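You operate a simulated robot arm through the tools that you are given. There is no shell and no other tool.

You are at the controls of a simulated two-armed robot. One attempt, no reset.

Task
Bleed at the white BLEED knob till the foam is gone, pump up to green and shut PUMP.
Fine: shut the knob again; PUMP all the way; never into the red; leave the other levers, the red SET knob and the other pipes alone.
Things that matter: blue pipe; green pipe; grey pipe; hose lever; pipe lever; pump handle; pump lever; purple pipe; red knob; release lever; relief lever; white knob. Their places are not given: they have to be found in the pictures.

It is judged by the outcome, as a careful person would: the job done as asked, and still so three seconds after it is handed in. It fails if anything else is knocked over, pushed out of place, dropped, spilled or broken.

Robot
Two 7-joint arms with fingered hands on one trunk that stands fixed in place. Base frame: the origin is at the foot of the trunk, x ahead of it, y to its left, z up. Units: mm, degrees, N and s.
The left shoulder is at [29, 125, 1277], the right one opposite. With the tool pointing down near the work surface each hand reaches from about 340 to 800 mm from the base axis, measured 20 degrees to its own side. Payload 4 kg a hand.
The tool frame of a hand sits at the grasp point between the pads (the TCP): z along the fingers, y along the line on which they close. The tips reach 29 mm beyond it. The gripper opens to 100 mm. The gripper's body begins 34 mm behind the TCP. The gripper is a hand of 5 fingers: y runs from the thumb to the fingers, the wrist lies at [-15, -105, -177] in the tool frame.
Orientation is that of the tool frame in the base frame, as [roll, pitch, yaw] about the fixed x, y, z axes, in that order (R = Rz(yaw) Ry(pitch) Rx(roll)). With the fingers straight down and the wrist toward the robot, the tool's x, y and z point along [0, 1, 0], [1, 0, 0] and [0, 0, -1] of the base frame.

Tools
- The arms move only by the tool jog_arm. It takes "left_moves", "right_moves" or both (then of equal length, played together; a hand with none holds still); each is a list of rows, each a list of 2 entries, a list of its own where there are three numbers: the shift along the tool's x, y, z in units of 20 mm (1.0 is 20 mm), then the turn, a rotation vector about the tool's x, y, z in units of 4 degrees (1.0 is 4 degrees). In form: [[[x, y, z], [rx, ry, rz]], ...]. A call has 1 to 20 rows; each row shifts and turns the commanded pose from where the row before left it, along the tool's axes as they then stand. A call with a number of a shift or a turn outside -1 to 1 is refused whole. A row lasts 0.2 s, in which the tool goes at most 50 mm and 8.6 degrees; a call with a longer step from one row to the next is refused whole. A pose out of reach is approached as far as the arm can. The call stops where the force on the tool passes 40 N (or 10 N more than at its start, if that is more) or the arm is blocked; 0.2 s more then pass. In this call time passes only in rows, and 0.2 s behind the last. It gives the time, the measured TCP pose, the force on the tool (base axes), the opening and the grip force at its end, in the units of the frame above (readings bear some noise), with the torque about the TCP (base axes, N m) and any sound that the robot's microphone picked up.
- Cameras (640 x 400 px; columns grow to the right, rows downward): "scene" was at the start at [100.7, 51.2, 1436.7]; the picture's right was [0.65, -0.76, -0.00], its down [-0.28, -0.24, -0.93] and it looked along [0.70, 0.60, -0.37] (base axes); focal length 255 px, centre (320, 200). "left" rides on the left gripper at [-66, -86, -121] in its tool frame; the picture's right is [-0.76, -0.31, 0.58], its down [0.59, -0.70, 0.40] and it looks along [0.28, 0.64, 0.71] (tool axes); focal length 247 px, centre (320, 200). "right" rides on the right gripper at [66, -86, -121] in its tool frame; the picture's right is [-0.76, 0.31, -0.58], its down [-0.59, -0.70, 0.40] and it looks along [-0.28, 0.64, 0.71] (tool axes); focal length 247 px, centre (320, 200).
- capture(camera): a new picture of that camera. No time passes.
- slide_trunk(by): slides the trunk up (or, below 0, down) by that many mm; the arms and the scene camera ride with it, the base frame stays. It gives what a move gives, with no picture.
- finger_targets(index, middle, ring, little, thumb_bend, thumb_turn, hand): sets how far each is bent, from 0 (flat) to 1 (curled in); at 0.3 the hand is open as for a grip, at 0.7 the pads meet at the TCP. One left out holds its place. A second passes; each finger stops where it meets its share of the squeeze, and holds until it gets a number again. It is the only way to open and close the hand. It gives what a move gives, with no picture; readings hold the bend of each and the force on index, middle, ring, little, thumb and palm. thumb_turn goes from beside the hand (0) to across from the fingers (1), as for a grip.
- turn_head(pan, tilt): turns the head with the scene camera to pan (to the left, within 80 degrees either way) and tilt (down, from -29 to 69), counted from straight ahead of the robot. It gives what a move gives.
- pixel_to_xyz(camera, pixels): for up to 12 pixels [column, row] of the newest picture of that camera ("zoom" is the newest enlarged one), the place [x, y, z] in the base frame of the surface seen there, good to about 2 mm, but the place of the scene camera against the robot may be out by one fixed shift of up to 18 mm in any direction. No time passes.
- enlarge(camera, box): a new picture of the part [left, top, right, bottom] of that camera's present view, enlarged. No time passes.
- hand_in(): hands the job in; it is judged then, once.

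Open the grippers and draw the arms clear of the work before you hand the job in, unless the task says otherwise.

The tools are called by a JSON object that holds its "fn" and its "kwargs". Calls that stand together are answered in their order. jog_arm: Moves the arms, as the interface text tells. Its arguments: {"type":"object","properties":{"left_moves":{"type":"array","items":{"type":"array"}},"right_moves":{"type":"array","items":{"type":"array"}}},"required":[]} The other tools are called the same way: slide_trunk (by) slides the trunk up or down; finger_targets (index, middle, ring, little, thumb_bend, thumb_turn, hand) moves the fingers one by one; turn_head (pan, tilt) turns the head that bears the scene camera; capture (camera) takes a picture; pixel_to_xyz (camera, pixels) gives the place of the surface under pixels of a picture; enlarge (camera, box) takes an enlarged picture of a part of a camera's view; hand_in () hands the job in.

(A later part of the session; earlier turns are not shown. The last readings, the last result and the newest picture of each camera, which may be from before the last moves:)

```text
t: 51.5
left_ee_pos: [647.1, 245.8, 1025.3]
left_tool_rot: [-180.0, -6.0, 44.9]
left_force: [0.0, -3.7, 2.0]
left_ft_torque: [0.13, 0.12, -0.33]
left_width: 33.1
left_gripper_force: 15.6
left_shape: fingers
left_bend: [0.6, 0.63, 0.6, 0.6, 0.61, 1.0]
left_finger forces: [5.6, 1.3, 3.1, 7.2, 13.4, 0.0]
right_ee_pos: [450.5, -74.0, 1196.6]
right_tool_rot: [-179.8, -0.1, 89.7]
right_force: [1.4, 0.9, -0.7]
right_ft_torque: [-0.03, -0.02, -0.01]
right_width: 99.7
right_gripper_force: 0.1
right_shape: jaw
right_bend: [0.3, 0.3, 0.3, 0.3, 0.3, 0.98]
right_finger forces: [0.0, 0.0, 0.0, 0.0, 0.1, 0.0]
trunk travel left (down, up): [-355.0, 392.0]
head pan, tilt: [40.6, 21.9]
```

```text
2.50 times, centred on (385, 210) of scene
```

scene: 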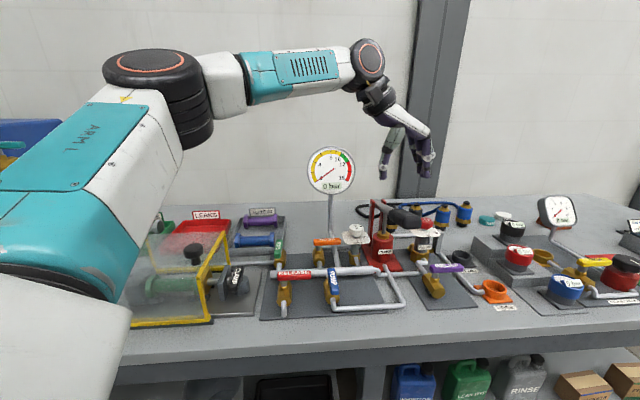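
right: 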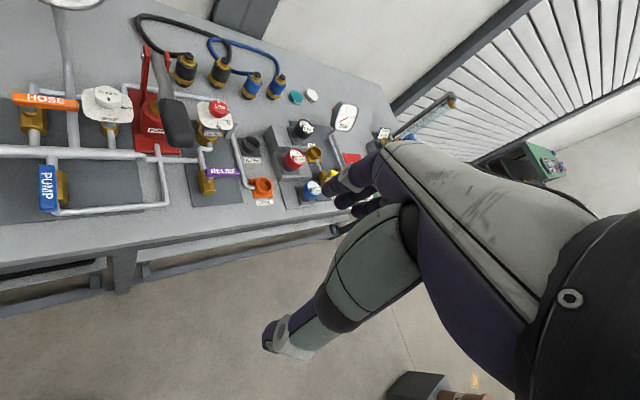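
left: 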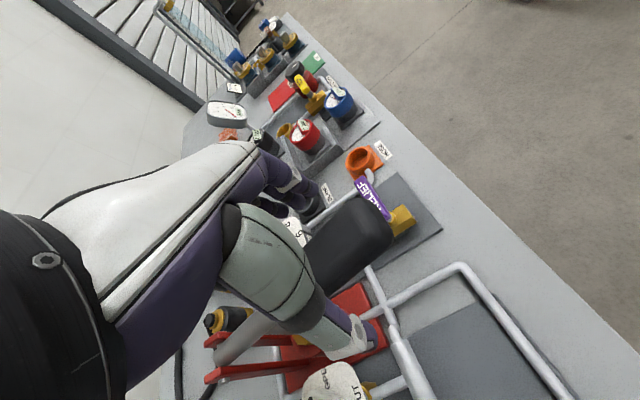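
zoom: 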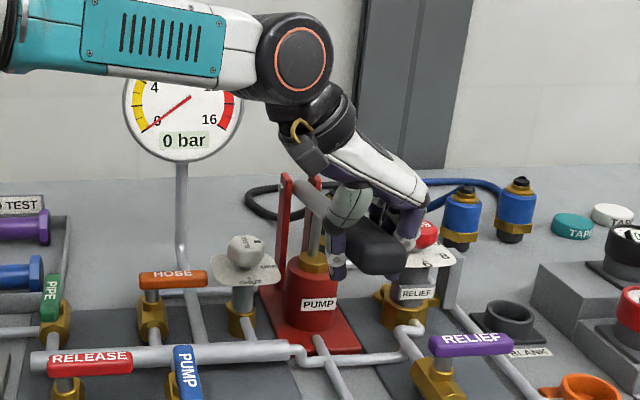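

The handle follows easily with no extra force; gauge still 0. I'll continue down 10° more.

{"fn": "jog_arm", "kwargs": {"left_moves": [[[-0.078, 0, 0.335], [0, 0.5, 0]], [[-0.078, 0, 0.335], [0, 0.5, 0]], [[-0.078, 0, 0.335], [0, 0.5, 0]], [[-0.078, 0, 0.335], [0, 0.5, 0]], [[-0.078, 0, 0.335], [0, 0.5, 0]]]}}

{"fn": "enlarge", "kwargs": {"camera": "scene", "box": [300, 130, 470, 290]}}

{"fn": "capture", "kwargs": {"camera": "left"}}

```text
t: 52.7
left_ee_pos: [644.3, 244.9, 992.1]
left_tool_rot: [180.0, -16.1, 45.2]
left_force: [12.3, -4.5, 3.1]
left_ft_torque: [0.11, 0.25, -0.38]
left_width: 33.1
left_gripper_force: 17.5
left_shape: fingers
left_bend: [0.59, 0.63, 0.6, 0.59, 0.61, 1.0]
left_finger forces: [7.9, 1.7, 4.0, 10.0, 11.3, 0.1]
right_ee_pos: [451.6, -73.8, 1196.8]
right_tool_rot: [-179.8, 0.0, 90.0]
right_force: [-0.2, -0.1, -0.3]
right_ft_torque: [0.03, 0.01, 0.0]
right_width: 99.7
right_gripper_force: 0.0
right_shape: jaw
right_bend: [0.3, 0.3, 0.3, 0.3, 0.3, 0.98]
right_finger forces: [0.0, 0.1, 0.0, 0.0, 0.1, 0.1]
trunk travel left (down, up): [-355.0, 392.0]
head pan, tilt: [40.6, 21.9]
```

```text
2.50 times, centred on (385, 210) of scene
```

zoom: 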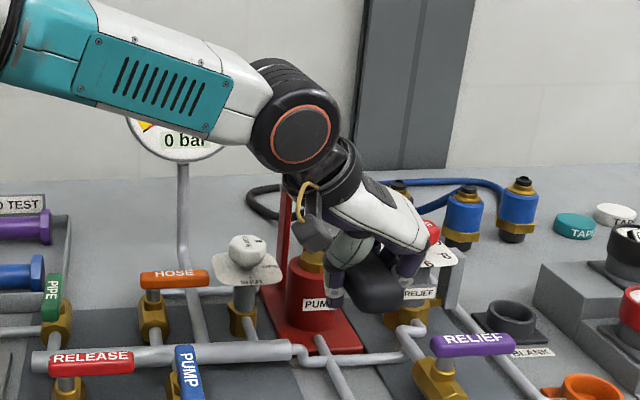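

```text
taken
```

left: 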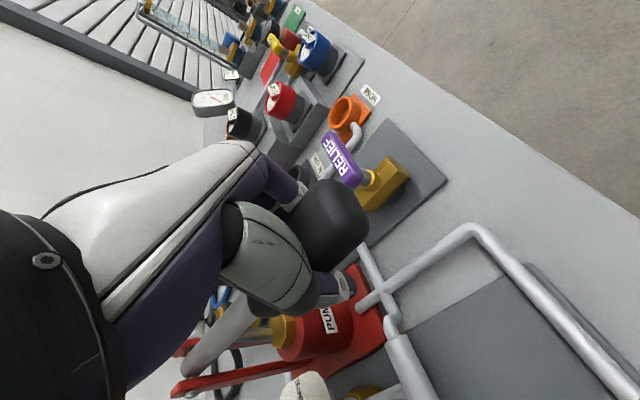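

Handle is roughly level, readout still 0 bar, no sounds. I'll continue down in small steps to find the bottom of the stroke.

{"fn": "jog_arm", "kwargs": {"left_moves": [[[-0.078, 0, 0.335], [0, 0.5, 0]], [[-0.078, 0, 0.335], [0, 0.5, 0]], [[-0.078, 0, 0.335], [0, 0.5, 0]]]}}

{"fn": "enlarge", "kwargs": {"camera": "scene", "box": [300, 150, 470, 310]}}

```text
t: 53.5
left_ee_pos: [645.2, 246.8, 971.2]
left_tool_rot: [179.8, -22.1, 45.0]
left_force: [14.7, -5.1, 3.5]
left_ft_torque: [0.11, 0.28, -0.38]
left_width: 33.1
left_gripper_force: 17.6
left_shape: fingers
left_bend: [0.59, 0.63, 0.6, 0.59, 0.61, 1.0]
left_finger forces: [8.9, 1.9, 4.3, 10.5, 10.2, 0.1]
right_ee_pos: [452.2, -73.9, 1196.1]
right_tool_rot: [-179.9, -0.1, 90.0]
right_force: [0.7, -0.2, -0.4]
right_ft_torque: [-0.01, 0.0, 0.0]
right_width: 99.9
right_gripper_force: 0.1
right_shape: jaw
right_bend: [0.3, 0.3, 0.3, 0.3, 0.3, 0.98]
right_finger forces: [0.0, 0.0, 0.0, 0.0, 0.1, 0.1]
trunk travel left (down, up): [-355.0, 392.0]
head pan, tilt: [40.6, 21.9]
```

```text
2.50 times, centred on (385, 230) of scene
```

zoom: 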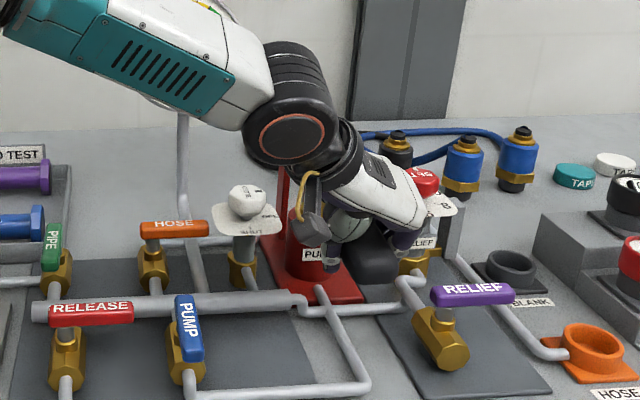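

Still no stop and low force at z=971. I'll continue 6° further.

{"fn": "jog_arm", "kwargs": {"left_moves": [[[-0.078, 0, 0.335], [0, 0.5, 0]], [[-0.078, 0, 0.335], [0, 0.5, 0]], [[-0.078, 0, 0.335], [0, 0.5, 0]]]}}

{"fn": "enlarge", "kwargs": {"camera": "scene", "box": [300, 150, 470, 310]}}

{"fn": "capture", "kwargs": {"camera": "left"}}

{"fn": "capture", "kwargs": {"camera": "right"}}

```text
t: 54.3
left_ee_pos: [646.0, 245.8, 952.7]
left_tool_rot: [179.8, -28.2, 44.8]
left_force: [7.5, -6.9, 19.3]
left_ft_torque: [0.41, 0.09, -0.44]
left_width: 29.3
left_gripper_force: 16.5
left_shape: fingers
left_bend: [0.61, 0.65, 0.63, 0.58, 0.63, 1.0]
left_finger forces: [8.0, 0.1, 2.3, 12.7, 11.1, 0.0]
right_ee_pos: [448.6, -75.1, 1198.1]
right_tool_rot: [180.0, -0.3, 90.0]
right_force: [-0.7, 0.2, -0.4]
right_ft_torque: [0.0, -0.01, 0.04]
right_width: 99.8
right_gripper_force: 0.1
right_shape: jaw
right_bend: [0.3, 0.3, 0.3, 0.3, 0.3, 0.98]
right_finger forces: [0.0, 0.1, 0.0, 0.0, 0.0, 0.1]
trunk travel left (down, up): [-355.0, 392.0]
head pan, tilt: [40.6, 21.9]
```

```text
2.50 times, centred on (385, 230) of scene
```

zoom: 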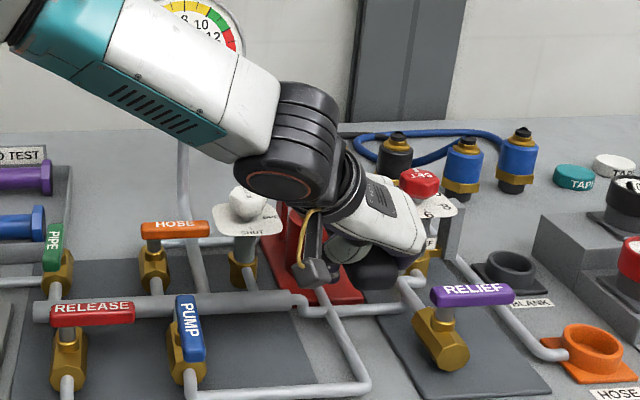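

```text
taken
```

left: 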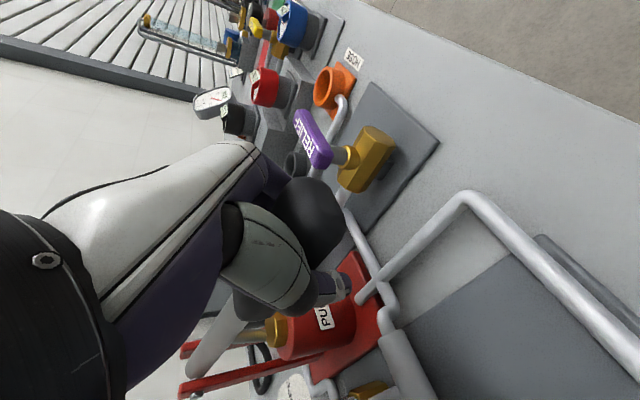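

```text
taken
```

right: 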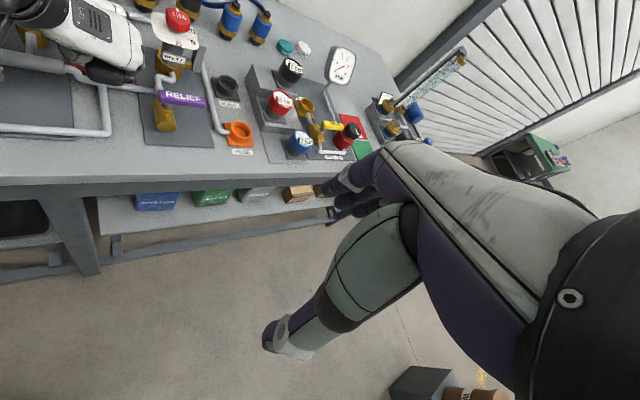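

Resistance of ~19 N shows the bottom of the stroke at about 27°. I'll raise the handle back up along the arc to the start and look at the bleed and gauge.

{"fn": "jog_arm", "kwargs": {"left_moves": [[[0.157, 0, -0.67], [0, -1, 0]], [[0.157, 0, -0.67], [0, -1, 0]], [[0.157, 0, -0.67], [0, -1, 0]], [[0.157, 0, -0.67], [0, -1, 0]], [[0.157, 0, -0.67], [0, -1, 0]], [[0.157, 0, -0.67], [0, -1, 0]], [[0.157, 0, -0.67], [0, -1, 0]]]}}

{"fn": "enlarge", "kwargs": {"camera": "scene", "box": [300, 130, 470, 290]}}

{"fn": "enlarge", "kwargs": {"camera": "scene", "box": [330, 210, 400, 270]}}

```text
t: 55.9
left_ee_pos: [645.2, 245.2, 1039.2]
left_tool_rot: [-179.2, 0.6, 44.9]
left_force: [4.1, -7.7, -22.6]
left_ft_torque: [0.02, 0.19, -0.56]
left_width: 31.3
left_gripper_force: 17.5
left_shape: fingers
left_bend: [0.6, 0.65, 0.62, 0.6, 0.6, 1.0]
left_finger forces: [7.3, 0.7, 3.2, 10.9, 11.7, 0.0]
right_ee_pos: [452.6, -73.3, 1195.3]
right_tool_rot: [-179.8, -0.2, 90.0]
right_force: [-1.2, -0.6, -0.6]
right_ft_torque: [-0.01, -0.02, 0.02]
right_width: 99.9
right_gripper_force: 0.3
right_shape: jaw
right_bend: [0.3, 0.3, 0.3, 0.3, 0.3, 0.98]
right_finger forces: [0.0, 0.1, 0.0, 0.0, 0.1, 0.0]
trunk travel left (down, up): [-355.0, 392.0]
head pan, tilt: [40.6, 21.9]
```

```text
2.50 times, centred on (385, 210) of scene
```

zoom: 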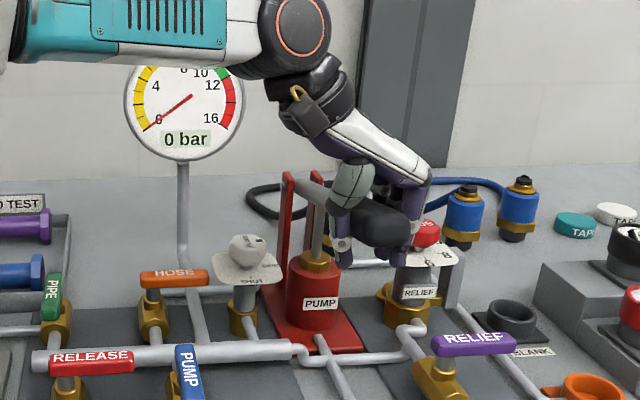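

```text
6.67 times, centred on (365, 240) of scene
```

zoom: 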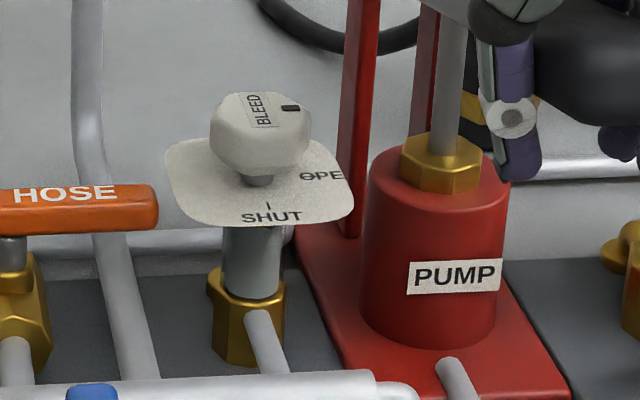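

The handle is back up; the knob still points OPEN and no foam is visible yet. I'll push a second full stroke down and zoom on the bleed fitting at the bottom.

{"fn": "jog_arm", "kwargs": {"left_moves": [[[-0.157, 0, 0.67], [0, 1, 0]], [[-0.157, 0, 0.67], [0, 1, 0]], [[-0.157, 0, 0.67], [0, 1, 0]], [[-0.157, 0, 0.67], [0, 1, 0]], [[-0.157, 0, 0.67], [0, 1, 0]], [[-0.157, 0, 0.67], [0, 1, 0]], [[-0.1, 0, 0.4], [0, 0.6, 0]]]}}

{"fn": "enlarge", "kwargs": {"camera": "scene", "box": [330, 210, 400, 270]}}

{"fn": "enlarge", "kwargs": {"camera": "scene", "box": [290, 150, 460, 310]}}

```text
t: 57.5
left_ee_pos: [642.7, 244.7, 957.4]
left_tool_rot: [-179.9, -26.5, 44.9]
left_force: [17.4, -2.2, 4.5]
left_ft_torque: [0.08, 0.64, -0.28]
left_width: 30.5
left_gripper_force: 17.9
left_shape: fingers
left_bend: [0.6, 0.65, 0.62, 0.59, 0.62, 1.0]
left_finger forces: [9.4, 0.4, 3.1, 12.4, 10.4, 0.0]
right_ee_pos: [451.7, -73.7, 1196.0]
right_tool_rot: [-180.0, -0.1, 89.9]
right_force: [-0.5, 1.2, 0.0]
right_ft_torque: [0.0, -0.03, 0.01]
right_width: 99.8
right_gripper_force: 0.1
right_shape: jaw
right_bend: [0.3, 0.3, 0.3, 0.3, 0.3, 0.98]
right_finger forces: [0.0, 0.0, 0.0, 0.1, 0.0, 0.0]
trunk travel left (down, up): [-355.0, 392.0]
head pan, tilt: [40.6, 21.9]
```

```text
6.67 times, centred on (365, 240) of scene
```

zoom: 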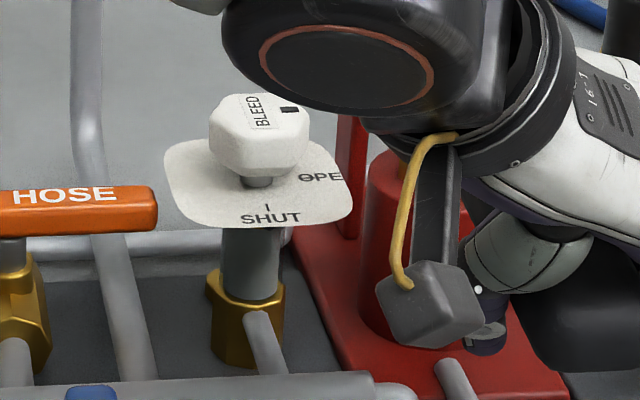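

```text
2.50 times, centred on (375, 230) of scene
```

zoom: 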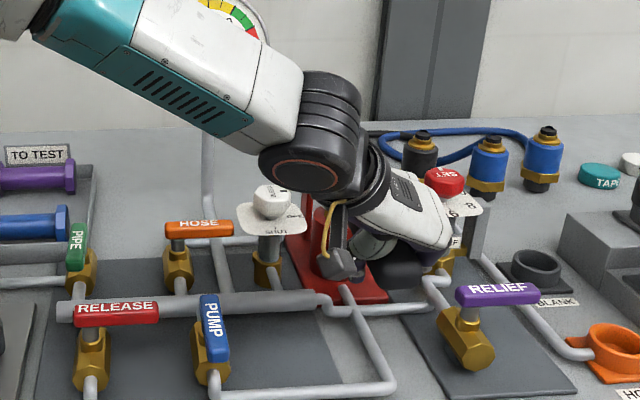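

The column beneath the plate looks darker now; it may be a sight glass. I'll zoom in tightly on it.

{"fn": "enlarge", "kwargs": {"camera": "scene", "box": [344, 236, 372, 258]}}

```text
16.00 times, centred on (358, 247) of scene
```

zoom: 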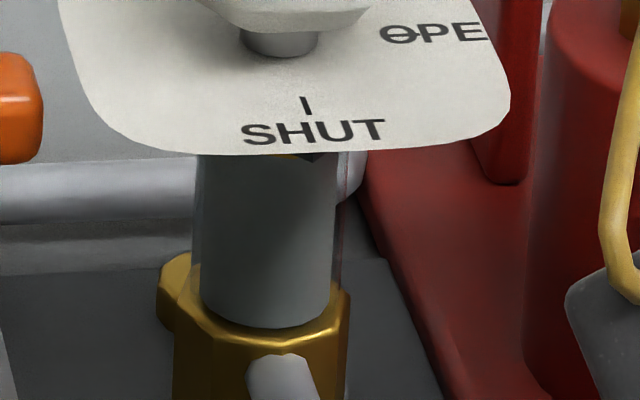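

It is a sight glass with a grey column inside. I'll raise the handle again and re-zoom to compare.

{"fn": "jog_arm", "kwargs": {"left_moves": [[[0.157, 0, -0.67], [0, -1, 0]], [[0.157, 0, -0.67], [0, -1, 0]], [[0.157, 0, -0.67], [0, -1, 0]], [[0.157, 0, -0.67], [0, -1, 0]], [[0.157, 0, -0.67], [0, -1, 0]], [[0.157, 0, -0.67], [0, -1, 0]], [[0.1, 0, -0.4], [0, -0.6, 0]]]}}

{"fn": "enlarge", "kwargs": {"camera": "scene", "box": [344, 236, 372, 258]}}

{"fn": "enlarge", "kwargs": {"camera": "scene", "box": [300, 130, 470, 290]}}

```text
t: 59.1
left_ee_pos: [641.8, 241.6, 1039.6]
left_tool_rot: [-179.7, 0.2, 44.8]
left_force: [17.9, -0.6, -14.7]
left_ft_torque: [0.16, 0.01, -0.57]
left_width: 32.0
left_gripper_force: 18.0
left_shape: fingers
left_bend: [0.59, 0.65, 0.62, 0.58, 0.61, 1.0]
left_finger forces: [8.6, 0.8, 2.9, 12.7, 10.6, 0.0]
right_ee_pos: [453.1, -73.3, 1195.5]
right_tool_rot: [-179.8, -0.1, 90.1]
right_force: [0.1, 0.1, 0.0]
right_ft_torque: [0.01, -0.01, -0.03]
right_width: 99.8
right_gripper_force: 0.1
right_shape: jaw
right_bend: [0.3, 0.3, 0.3, 0.3, 0.3, 0.98]
right_finger forces: [0.0, 0.0, 0.0, 0.0, 0.0, 0.0]
trunk travel left (down, up): [-355.0, 392.0]
head pan, tilt: [40.6, 21.9]
```

```text
16.00 times, centred on (358, 247) of scene
```

zoom: 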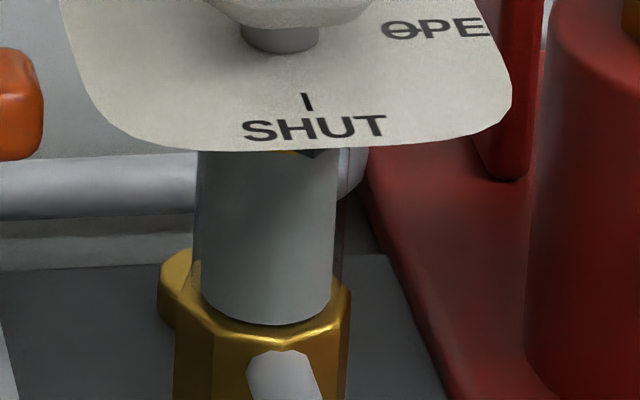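

```text
2.50 times, centred on (385, 210) of scene
```

zoom: 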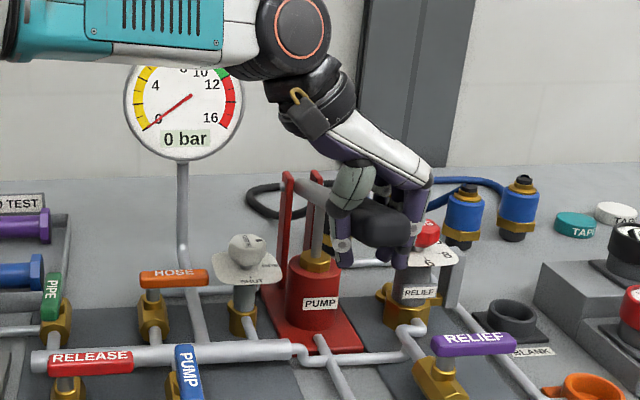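

The sight glass looks grey with no clear foam yet. I'll relax the forward pull a bit, then do a full corrected down stroke and check the glass and gauge.

{"fn": "jog_arm", "kwargs": {"left_moves": [[[0.15, 0, 0.1], [0, 0, 0]], [[-0.143, 0, 0.672], [0, 1, 0]], [[-0.143, 0, 0.672], [0, 1, 0]], [[-0.143, 0, 0.672], [0, 1, 0]], [[-0.143, 0, 0.672], [0, 1, 0]], [[-0.143, 0, 0.672], [0, 1, 0]], [[-0.143, 0, 0.672], [0, 1, 0]], [[-0.1, 0, 0.45], [0, 0.67, 0]]]}}

{"fn": "enlarge", "kwargs": {"camera": "scene", "box": [344, 236, 372, 258]}}

{"fn": "enlarge", "kwargs": {"camera": "scene", "box": [290, 130, 460, 290]}}

```text
t: 60.9
left_ee_pos: [642.1, 242.1, 955.2]
left_tool_rot: [179.8, -26.9, 45.2]
left_force: [14.0, 0.8, 12.4]
left_ft_torque: [0.16, 0.54, -0.25]
left_width: 30.7
left_gripper_force: 16.6
left_shape: fingers
left_bend: [0.6, 0.65, 0.62, 0.58, 0.62, 1.0]
left_finger forces: [8.1, 0.1, 2.3, 11.5, 11.6, 0.1]
right_ee_pos: [450.7, -74.2, 1196.7]
right_tool_rot: [-179.9, -0.1, 90.0]
right_force: [0.5, 0.3, -0.3]
right_ft_torque: [0.01, 0.0, 0.0]
right_width: 99.9
right_gripper_force: 0.0
right_shape: jaw
right_bend: [0.3, 0.3, 0.3, 0.3, 0.3, 0.98]
right_finger forces: [0.0, 0.0, 0.0, 0.1, 0.1, 0.1]
trunk travel left (down, up): [-355.0, 392.0]
head pan, tilt: [40.6, 21.9]
```

```text
16.00 times, centred on (358, 247) of scene
```

zoom: 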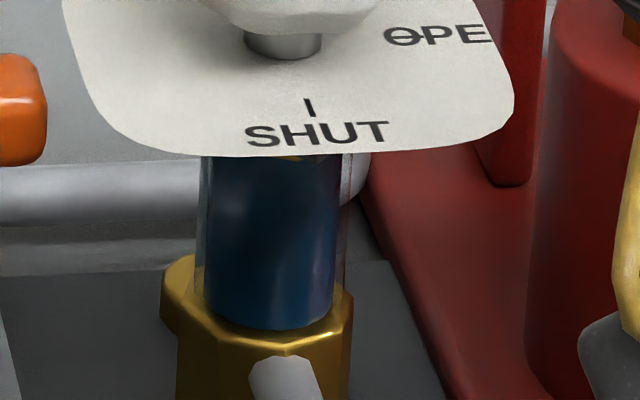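

```text
2.50 times, centred on (375, 210) of scene
```

zoom: 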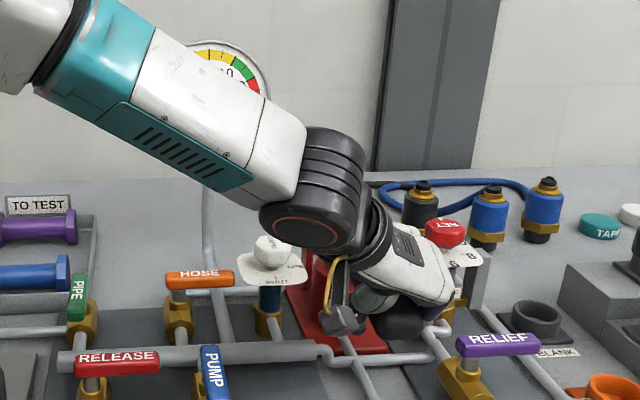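

The sight glass has turned blue: fluid has reached the bleed. I'll raise the handle and check for remaining foam.

{"fn": "jog_arm", "kwargs": {"left_moves": [[[0.19, 0, -0.661], [0, -1, 0]], [[0.19, 0, -0.661], [0, -1, 0]], [[0.19, 0, -0.661], [0, -1, 0]], [[0.19, 0, -0.661], [0, -1, 0]], [[0.19, 0, -0.661], [0, -1, 0]], [[0.19, 0, -0.661], [0, -1, 0]], [[0.12, 0, -0.44], [0, -0.67, 0]]]}}

{"fn": "enlarge", "kwargs": {"camera": "scene", "box": [344, 236, 372, 258]}}

{"fn": "enlarge", "kwargs": {"camera": "scene", "box": [300, 130, 470, 290]}}

```text
t: 62.5
left_ee_pos: [642.9, 242.7, 1039.4]
left_tool_rot: [-179.6, 0.5, 44.9]
left_force: [3.5, -7.7, -13.5]
left_ft_torque: [0.11, -0.1, -0.57]
left_width: 31.1
left_gripper_force: 16.5
left_shape: fingers
left_bend: [0.6, 0.65, 0.62, 0.6, 0.61, 1.0]
left_finger forces: [6.9, 0.6, 2.9, 11.2, 11.7, 0.0]
right_ee_pos: [450.9, -73.7, 1196.6]
right_tool_rot: [-179.9, -0.1, 90.1]
right_force: [0.2, 0.1, 0.5]
right_ft_torque: [-0.01, -0.02, 0.0]
right_width: 99.7
right_gripper_force: 0.1
right_shape: jaw
right_bend: [0.3, 0.3, 0.3, 0.3, 0.3, 0.98]
right_finger forces: [0.0, 0.0, 0.0, 0.0, 0.1, 0.0]
trunk travel left (down, up): [-355.0, 392.0]
head pan, tilt: [40.6, 21.9]
```

```text
16.00 times, centred on (358, 247) of scene
```

zoom: 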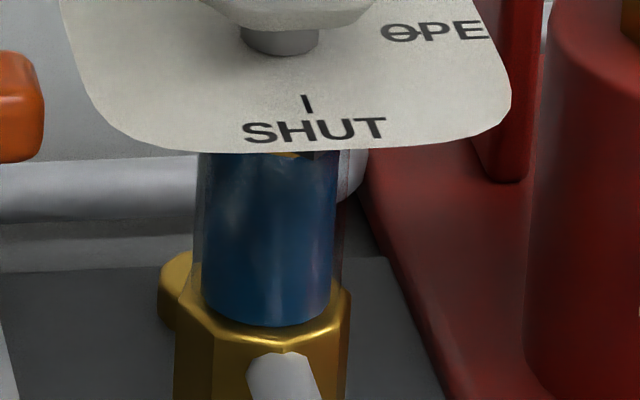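

```text
2.50 times, centred on (385, 210) of scene
```

zoom: 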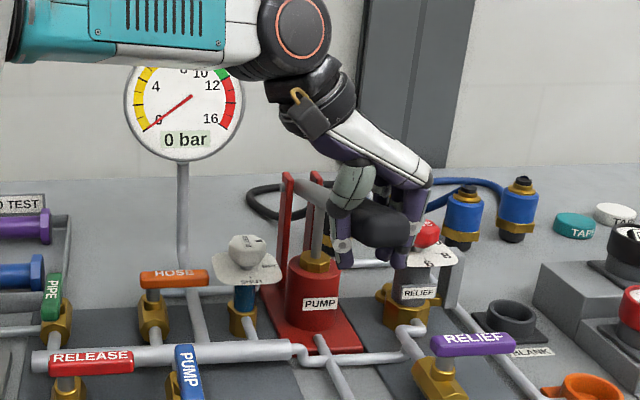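

The column is solid blue. To be sure no foam remains, I'll make one more full bleeding stroke (down and up) and compare.

{"fn": "jog_arm", "kwargs": {"left_moves": [[[0, 0, 0.1], [0, 0, 0]], [[-0.143, 0, 0.672], [0, 1, 0]], [[-0.143, 0, 0.672], [0, 1, 0]], [[-0.143, 0, 0.672], [0, 1, 0]], [[-0.143, 0, 0.672], [0, 1, 0]], [[-0.143, 0, 0.672], [0, 1, 0]], [[-0.143, 0, 0.672], [0, 1, 0]], [[-0.1, 0, 0.45], [0, 0.67, 0]]]}}

{"fn": "enlarge", "kwargs": {"camera": "scene", "box": [344, 236, 372, 258]}}

{"fn": "jog_arm", "kwargs": {"left_moves": [[[0.19, 0, -0.661], [0, -1, 0]], [[0.19, 0, -0.661], [0, -1, 0]], [[0.19, 0, -0.661], [0, -1, 0]], [[0.19, 0, -0.661], [0, -1, 0]], [[0.19, 0, -0.661], [0, -1, 0]], [[0.19, 0, -0.661], [0, -1, 0]], [[0.12, 0, -0.44], [0, -0.67, 0]]]}}

{"fn": "enlarge", "kwargs": {"camera": "scene", "box": [344, 236, 372, 258]}}

{"fn": "enlarge", "kwargs": {"camera": "scene", "box": [300, 130, 470, 290]}}

```text
t: 64.3
left_ee_pos: [642.1, 242.4, 955.0]
left_tool_rot: [179.8, -27.0, 45.0]
left_force: [14.1, 1.3, 14.4]
left_ft_torque: [0.19, 0.47, -0.27]
left_width: 30.4
left_gripper_force: 16.6
left_shape: fingers
left_bend: [0.6, 0.65, 0.62, 0.58, 0.62, 1.0]
left_finger forces: [7.9, 0.1, 2.3, 11.7, 11.3, 0.0]
right_ee_pos: [451.0, -73.8, 1196.1]
right_tool_rot: [-180.0, -0.1, 90.0]
right_force: [-0.2, 0.0, -0.1]
right_ft_torque: [0.0, 0.01, 0.0]
right_width: 99.9
right_gripper_force: 0.0
right_shape: jaw
right_bend: [0.3, 0.3, 0.3, 0.3, 0.3, 0.98]
right_finger forces: [0.0, 0.0, 0.0, 0.0, 0.0, 0.0]
trunk travel left (down, up): [-355.0, 392.0]
head pan, tilt: [40.6, 21.9]
```

```text
16.00 times, centred on (358, 247) of scene
```

zoom: 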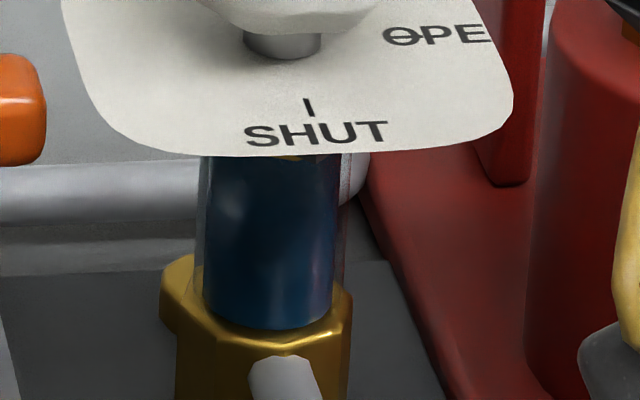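

```text
t: 65.9
left_ee_pos: [642.1, 240.7, 1038.0]
left_tool_rot: [-179.7, 0.2, 44.9]
left_force: [3.2, -3.9, -5.9]
left_ft_torque: [0.19, -0.26, -0.53]
left_width: 31.1
left_gripper_force: 15.8
left_shape: fingers
left_bend: [0.6, 0.65, 0.63, 0.6, 0.61, 1.0]
left_finger forces: [6.0, 0.0, 2.1, 10.7, 13.6, 0.1]
right_ee_pos: [451.3, -73.1, 1195.1]
right_tool_rot: [-179.9, -0.1, 90.0]
right_force: [0.2, 0.7, 0.4]
right_ft_torque: [-0.03, -0.03, 0.0]
right_width: 99.7
right_gripper_force: 0.0
right_shape: jaw
right_bend: [0.3, 0.3, 0.3, 0.3, 0.3, 0.98]
right_finger forces: [0.0, 0.1, 0.0, 0.1, 0.1, 0.0]
trunk travel left (down, up): [-355.0, 392.0]
head pan, tilt: [40.6, 21.9]
```

```text
16.00 times, centred on (358, 247) of scene
```

zoom: 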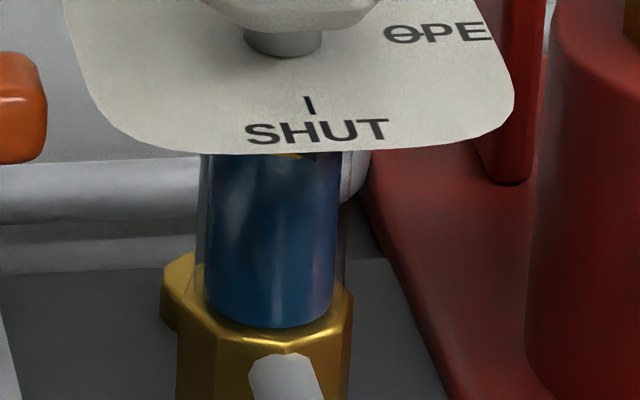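

```text
2.50 times, centred on (385, 210) of scene
```

zoom: 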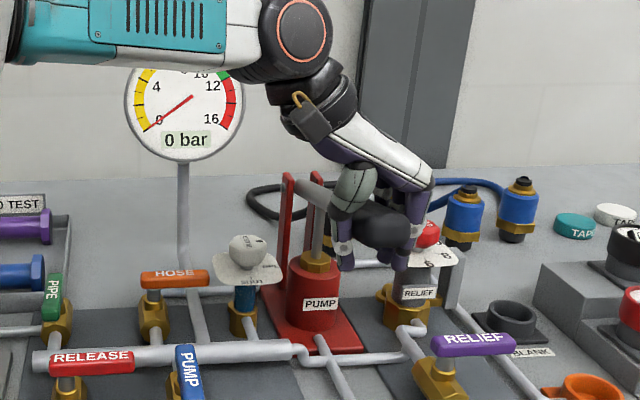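

The glass stays solid blue with no change, so the foam is gone. I'll release the handle and lift the hand off.

{"fn": "finger_targets", "kwargs": {"hand": "left", "index": 0.3, "middle": 0.3, "ring": 0.3, "little": 0.3, "thumb_bend": 0.3}}

{"fn": "enlarge", "kwargs": {"camera": "scene", "box": [340, 150, 470, 270]}}

```text
t: 66.9
left_ee_pos: [641.5, 240.6, 1041.7]
left_tool_rot: [-179.9, -0.1, 45.0]
left_force: [0.1, -0.1, -0.3]
left_ft_torque: [-0.02, 0.02, -0.03]
left_width: 98.5
left_gripper_force: 0.1
left_shape: fingers
left_bend: [0.3, 0.3, 0.3, 0.3, 0.3, 0.98]
left_finger forces: [0.1, 0.0, 0.0, 0.0, 0.1, 0.1]
right_ee_pos: [450.2, -73.6, 1196.2]
right_tool_rot: [-180.0, -0.2, 90.1]
right_force: [0.0, -0.1, -0.3]
right_ft_torque: [0.0, 0.01, -0.04]
right_width: 99.5
right_gripper_force: 0.1
right_shape: jaw
right_bend: [0.3, 0.3, 0.3, 0.3, 0.3, 0.98]
right_finger forces: [0.1, 0.0, 0.0, 0.0, 0.0, 0.0]
trunk travel left (down, up): [-355.0, 392.0]
head pan, tilt: [40.6, 21.9]
```

```text
3.33 times, centred on (405, 210) of scene
```

zoom: 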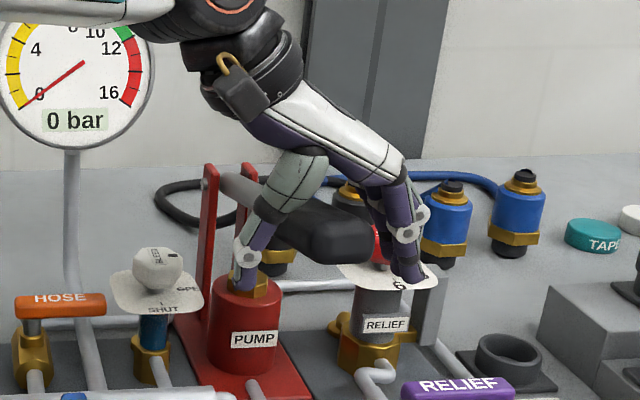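

Hand is open and free of the handle. I'll lift 140 mm and start rotating back toward the knob orientation.

{"fn": "jog_arm", "kwargs": {"left_moves": [[[0, 0, -1], [0, 0, 0]], [[0, 0, -1], [0, 0, 0]], [[0, 0, -1], [0, 0, 0]], [[0, 0, -1], [0, 0, 0]], [[0, 0, -1], [0, 0, 0]], [[0, 0, -1], [0, 0, 0]], [[0, 0, -1], [0, 0, 0]], [[0, 0, 0], [0, 0, -1]], [[0, 0, 0], [0, 0, -1]], [[0, 0, 0], [0, 0, -1]], [[0, 0, 0], [0, 0, -1]], [[0, 0, 0], [0, 0, -1]], [[0, 0, 0], [0, 0, -1]], [[0, 0, 0], [0, 0, -1]], [[0, 0, 0], [0, 0, -1]], [[0, 0, 0], [0, 0, -1]], [[0, 0, 0], [0, 0, -1]], [[0, 0, 0], [0, 0, -1]], [[0, 0, 0], [0, 0, -1]], [[0, 0, 0], [0, 0, -1]]]}}

{"fn": "jog_arm", "kwargs": {"left_moves": [[[0.91, 0.279, 0], [0, 0, 0]], [[0.91, 0.279, 0], [0, 0, 0]], [[0.91, 0.279, 0], [0, 0, 0]], [[0.91, 0.279, 0], [0, 0, 0]], [[0.91, 0.279, 0], [0, 0, 0]], [[0.91, 0.279, 0], [0, 0, 0]], [[0.91, 0.279, 0], [0, 0, 0]], [[0.91, 0.279, 0], [0, 0, 0]], [[0, 0, 0], [0, 0, -1]], [[0, 0, 0], [0, 0, -1]], [[0, 0, 0], [0, 0, -1]], [[0, 0, 0], [0, 0, -1]], [[0, 0, 0], [0, 0, -1]], [[0, 0, 0], [0, 0, -1]], [[0, 0, 0], [0, 0, -1]], [[0, 0, 0], [0, 0, -1]], [[0, 0, 0], [0, 0, -1]], [[0, 0, 0], [0, 0, -0.5]]]}}

{"fn": "finger_targets", "kwargs": {"hand": "left", "index": 0.42, "middle": 0.42, "ring": 0.42, "little": 0.42, "thumb_bend": 0.42}}

{"fn": "capture", "kwargs": {"camera": "left"}}

{"fn": "capture", "kwargs": {"camera": "scene"}}

```text
t: 71.1
left_ee_pos: [640.5, 243.5, 1181.8]
left_tool_rot: [180.0, 0.0, 97.1]
left_force: [0.1, -0.2, 0.0]
left_ft_torque: [0.02, -0.01, 0.02]
left_width: 98.1
left_gripper_force: 0.0
left_shape: fingers
left_bend: [0.3, 0.3, 0.3, 0.3, 0.3, 0.98]
left_finger forces: [0.0, 0.0, 0.0, 0.0, 0.0, 0.0]
right_ee_pos: [449.9, -73.1, 1197.7]
right_tool_rot: [180.0, -0.2, 90.0]
right_force: [-0.3, 0.3, 0.0]
right_ft_torque: [-0.03, 0.01, 0.03]
right_width: 100.2
right_gripper_force: 0.0
right_shape: jaw
right_bend: [0.3, 0.3, 0.3, 0.3, 0.3, 0.98]
right_finger forces: [0.0, 0.1, 0.0, 0.1, 0.0, 0.1]
trunk travel left (down, up): [-355.0, 392.0]
head pan, tilt: [40.6, 21.9]
```

```text
t: 74.9
left_ee_pos: [667.7, 394.2, 1182.9]
left_tool_rot: [-180.0, 0.0, 135.1]
left_force: [-0.4, 0.4, 0.4]
left_ft_torque: [0.02, 0.02, -0.02]
left_width: 98.7
left_gripper_force: 0.2
left_shape: fingers
left_bend: [0.3, 0.3, 0.3, 0.3, 0.3, 0.98]
left_finger forces: [0.1, 0.0, 0.1, 0.0, 0.0, 0.0]
right_ee_pos: [449.9, -71.9, 1196.6]
right_tool_rot: [180.0, -0.1, 90.0]
right_force: [0.1, -0.1, -0.2]
right_ft_torque: [-0.05, -0.01, 0.02]
right_width: 100.0
right_gripper_force: 0.0
right_shape: jaw
right_bend: [0.3, 0.3, 0.3, 0.3, 0.3, 0.98]
right_finger forces: [0.0, 0.0, 0.1, 0.1, 0.1, 0.0]
trunk travel left (down, up): [-355.0, 392.0]
head pan, tilt: [40.6, 21.9]
```

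```text
t: 75.9
left_ee_pos: [668.0, 393.1, 1182.3]
left_tool_rot: [179.9, 0.0, 135.0]
left_force: [-0.1, -0.1, 0.2]
left_ft_torque: [-0.03, 0.02, 0.01]
left_width: 70.2
left_gripper_force: 0.1
left_shape: fingers
left_bend: [0.42, 0.42, 0.42, 0.42, 0.42, 0.99]
left_finger forces: [0.0, 0.0, 0.0, 0.1, 0.1, 0.0]
right_ee_pos: [450.9, -73.2, 1197.3]
right_tool_rot: [180.0, -0.1, 90.0]
right_force: [0.6, 1.2, -0.6]
right_ft_torque: [-0.01, 0.01, -0.01]
right_width: 100.0
right_gripper_force: 0.1
right_shape: jaw
right_bend: [0.3, 0.3, 0.3, 0.3, 0.3, 0.98]
right_finger forces: [0.0, 0.0, 0.1, 0.0, 0.0, 0.0]
trunk travel left (down, up): [-355.0, 392.0]
head pan, tilt: [40.6, 21.9]
```

```text
taken
```

left: 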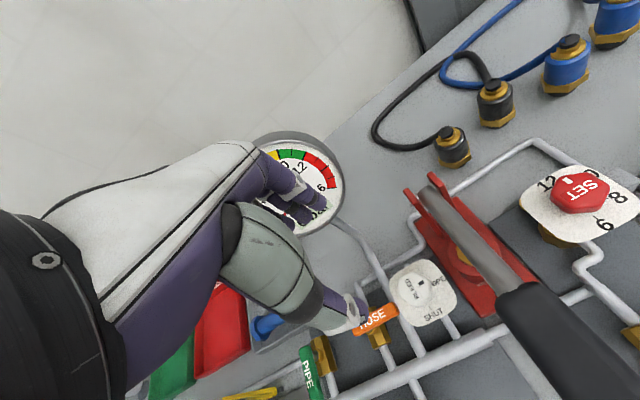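

```text
taken
```

scene: 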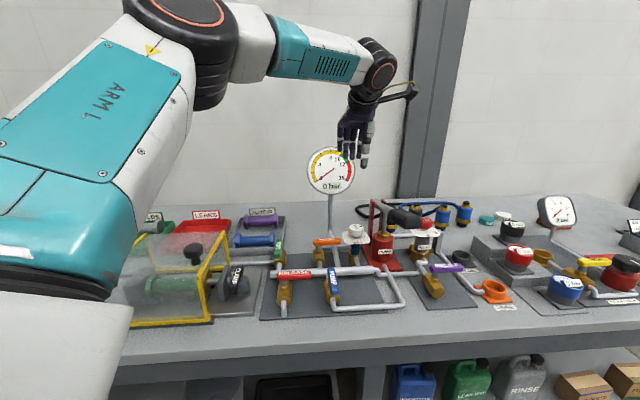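

Hand is above the knob at z=1182. I'll zoom on the knob to check its exact orientation before gripping.

{"fn": "enlarge", "kwargs": {"camera": "left", "box": [380, 250, 476, 330]}}

{"fn": "pixel_to_xyz", "kwargs": {"camera": "left", "pixels": [[420, 283], [413, 287], [437, 280], [432, 303], [405, 275], [400, 295]]}}

```text
5.00 times, centred on (428, 290) of left
```

zoom: 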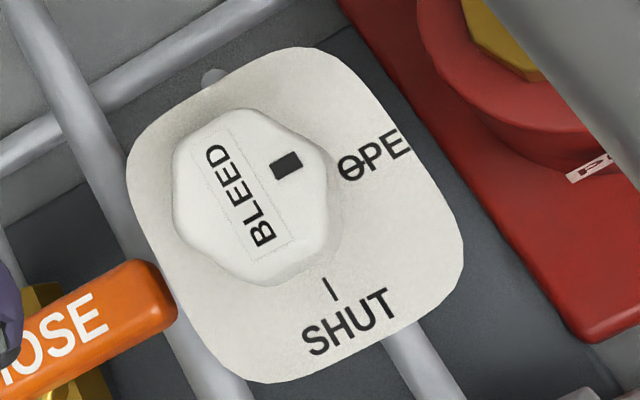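

```text
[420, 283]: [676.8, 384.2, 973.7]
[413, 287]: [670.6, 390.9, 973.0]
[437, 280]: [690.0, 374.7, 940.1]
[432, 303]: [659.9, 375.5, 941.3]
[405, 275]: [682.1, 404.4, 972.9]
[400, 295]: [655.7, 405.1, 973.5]
```

The mark is aligned with the OPEN tick. I'll descend onto the knob at this orientation.

{"fn": "jog_arm", "kwargs": {"left_moves": [[[-0.1, -0.07, 1], [0, 0, 0]], [[0, 0, 1], [0, 0, 0]], [[0, 0, 1], [0, 0, 0]], [[0, 0, 1], [0, 0, 0]], [[0, 0, 1], [0, 0, 0]], [[0, 0, 1], [0, 0, 0]], [[0, 0, 1], [0, 0, 0]], [[0, 0, 1], [0, 0, 0]], [[0, 0, 0.8], [0, 0, 0]], [[0, 0, 0], [0, 0, 0]]]}}

{"fn": "enlarge", "kwargs": {"camera": "left", "box": [250, 180, 430, 360]}}

{"fn": "enlarge", "kwargs": {"camera": "scene", "box": [310, 170, 430, 270]}}

```text
t: 78.1
left_ee_pos: [666.2, 389.4, 1007.3]
left_tool_rot: [-180.0, 0.0, 135.0]
left_force: [-0.2, -0.1, 0.7]
left_ft_torque: [0.02, 0.02, 0.0]
left_width: 69.7
left_gripper_force: 0.0
left_shape: fingers
left_bend: [0.42, 0.42, 0.42, 0.42, 0.42, 0.99]
left_finger forces: [0.0, 0.0, 0.1, 0.0, 0.0, 0.0]
right_ee_pos: [449.3, -74.3, 1197.9]
right_tool_rot: [180.0, -0.1, 90.0]
right_force: [-0.4, -0.3, 1.1]
right_ft_torque: [-0.01, 0.0, 0.0]
right_width: 99.9
right_gripper_force: 0.0
right_shape: jaw
right_bend: [0.3, 0.3, 0.3, 0.3, 0.3, 0.98]
right_finger forces: [0.0, 0.1, 0.0, 0.0, 0.0, 0.1]
trunk travel left (down, up): [-355.0, 392.0]
head pan, tilt: [40.6, 21.9]
```

```text
2.22 times, centred on (340, 270) of left
```

zoom: 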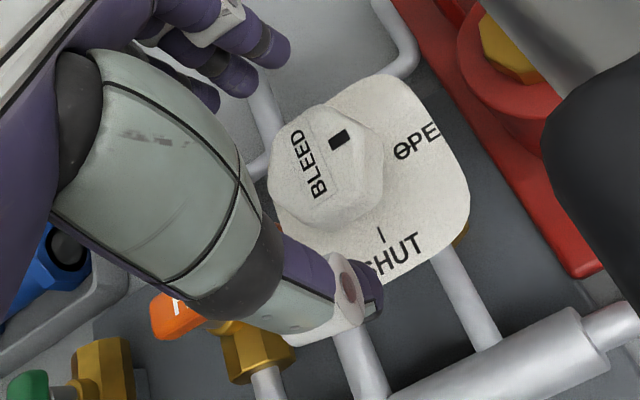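

```text
4.00 times, centred on (370, 220) of scene
```

zoom: 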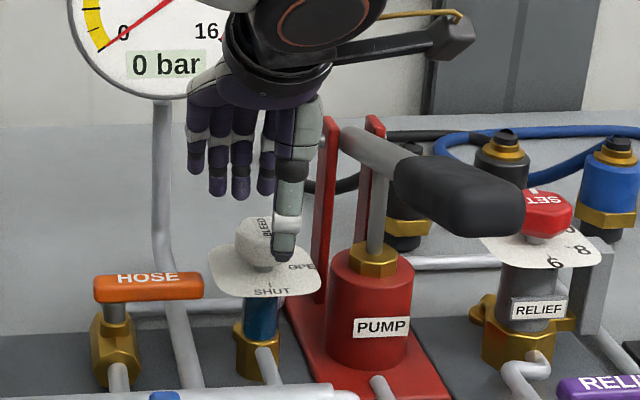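

At z=1007; a final small correction and 29 mm further down to the gripping height.

{"fn": "jog_arm", "kwargs": {"left_moves": [[[-0.05, 0.12, 0], [0, 0, 0]], [[0, 0, 0.75], [0, 0, 0]], [[0, 0, 0.72], [0, 0, 0]], [[0, 0, 0], [0, 0, 0]]]}}

{"fn": "finger_targets", "kwargs": {"hand": "left", "index": 0.5, "middle": 0.75, "ring": 0.6, "little": 0.5, "thumb_bend": 0.75}}

{"fn": "enlarge", "kwargs": {"camera": "left", "box": [250, 180, 430, 360]}}

{"fn": "enlarge", "kwargs": {"camera": "scene", "box": [310, 170, 430, 270]}}

```text
t: 79.1
left_ee_pos: [669.3, 388.8, 977.8]
left_tool_rot: [180.0, -0.1, 135.0]
left_force: [-0.1, 0.0, -0.5]
left_ft_torque: [-0.03, 0.01, -0.03]
left_width: 70.0
left_gripper_force: 0.0
left_shape: fingers
left_bend: [0.42, 0.42, 0.42, 0.42, 0.42, 0.99]
left_finger forces: [0.0, 0.1, 0.0, 0.0, 0.1, 0.0]
right_ee_pos: [449.6, -73.1, 1196.7]
right_tool_rot: [-180.0, -0.2, 90.0]
right_force: [0.1, -0.8, 0.6]
right_ft_torque: [0.02, 0.0, -0.04]
right_width: 100.0
right_gripper_force: 0.1
right_shape: jaw
right_bend: [0.3, 0.3, 0.3, 0.3, 0.3, 0.98]
right_finger forces: [0.0, 0.1, 0.0, 0.0, 0.0, 0.0]
trunk travel left (down, up): [-355.0, 392.0]
head pan, tilt: [40.6, 21.9]
```

```text
t: 80.1
left_ee_pos: [670.6, 389.1, 976.9]
left_tool_rot: [-179.9, -0.1, 135.1]
left_force: [-3.5, -1.6, -4.1]
left_ft_torque: [0.03, 0.01, -0.08]
left_width: 39.3
left_gripper_force: 11.3
left_shape: fingers
left_bend: [0.5, 0.6, 0.6, 0.5, 0.63, 1.0]
left_finger forces: [0.0, 8.9, 0.0, 0.0, 14.4, 0.0]
right_ee_pos: [451.3, -73.1, 1197.2]
right_tool_rot: [-180.0, -0.1, 90.0]
right_force: [-0.2, 0.4, 0.1]
right_ft_torque: [-0.04, 0.02, -0.03]
right_width: 100.0
right_gripper_force: 0.0
right_shape: jaw
right_bend: [0.3, 0.3, 0.3, 0.3, 0.3, 0.98]
right_finger forces: [0.0, 0.0, 0.0, 0.1, 0.0, 0.0]
trunk travel left (down, up): [-355.0, 392.0]
head pan, tilt: [40.6, 21.9]
```

```text
2.22 times, centred on (340, 270) of left
```

zoom: 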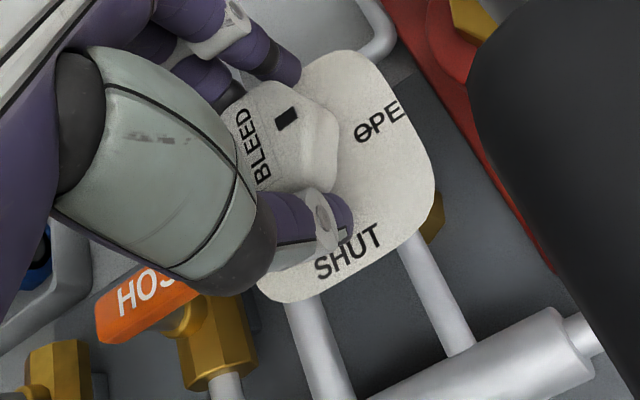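

```text
4.00 times, centred on (370, 220) of scene
```

zoom: 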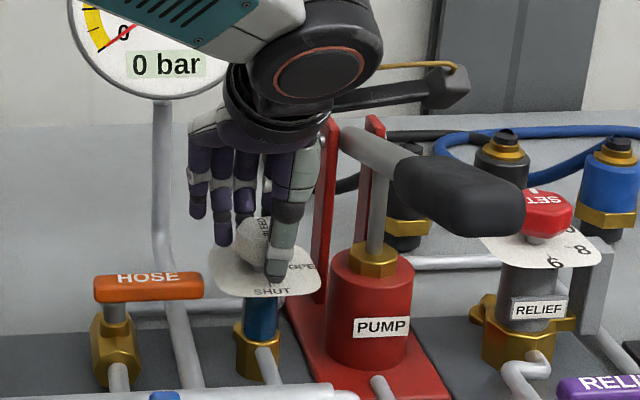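

Grip is good (9/14 N). Turning clockwise 45° toward SHUT.

{"fn": "jog_arm", "kwargs": {"left_moves": [[[0, 0, 0], [0, 0, 1]], [[0, 0, 0], [0, 0, 1]], [[0, 0, 0], [0, 0, 1]], [[0, 0, 0], [0, 0, 1]], [[0, 0, 0], [0, 0, 1]], [[0, 0, 0], [0, 0, 1]], [[0, 0, 0], [0, 0, 1]], [[0, 0, 0], [0, 0, 1]], [[0, 0, 0], [0, 0, 1]], [[0, 0, 0], [0, 0, 1]], [[0, 0, 0], [0, 0, 1]], [[0, 0, 0], [0, 0, 0.25]]]}}

{"fn": "enlarge", "kwargs": {"camera": "left", "box": [250, 180, 430, 360]}}

{"fn": "enlarge", "kwargs": {"camera": "scene", "box": [310, 170, 430, 270]}}

```text
t: 82.7
left_ee_pos: [670.0, 391.2, 977.2]
left_tool_rot: [-180.0, 0.0, 89.9]
left_force: [-11.5, -2.6, -2.2]
left_ft_torque: [-0.08, 0.26, 0.03]
left_width: 40.9
left_gripper_force: 11.7
left_shape: fingers
left_bend: [0.5, 0.62, 0.6, 0.5, 0.63, 0.99]
left_finger forces: [0.0, 6.9, 0.0, 0.0, 17.0, 0.1]
right_ee_pos: [449.0, -73.7, 1196.3]
right_tool_rot: [180.0, -0.2, 90.0]
right_force: [-0.6, -0.4, -0.2]
right_ft_torque: [-0.02, 0.02, -0.01]
right_width: 99.8
right_gripper_force: 0.0
right_shape: jaw
right_bend: [0.3, 0.3, 0.3, 0.3, 0.3, 0.98]
right_finger forces: [0.0, 0.1, 0.1, 0.0, 0.1, 0.1]
trunk travel left (down, up): [-355.0, 392.0]
head pan, tilt: [40.6, 21.9]
```

```text
2.22 times, centred on (340, 270) of left
```

zoom: 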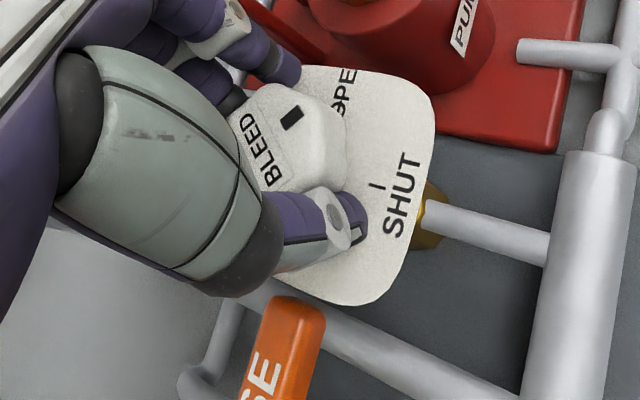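

```text
4.00 times, centred on (370, 220) of scene
```

zoom: 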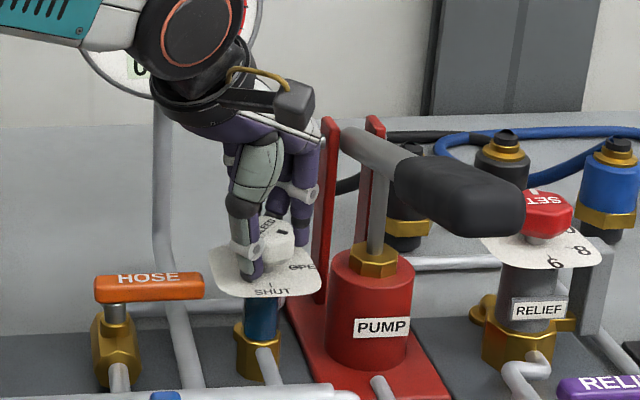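

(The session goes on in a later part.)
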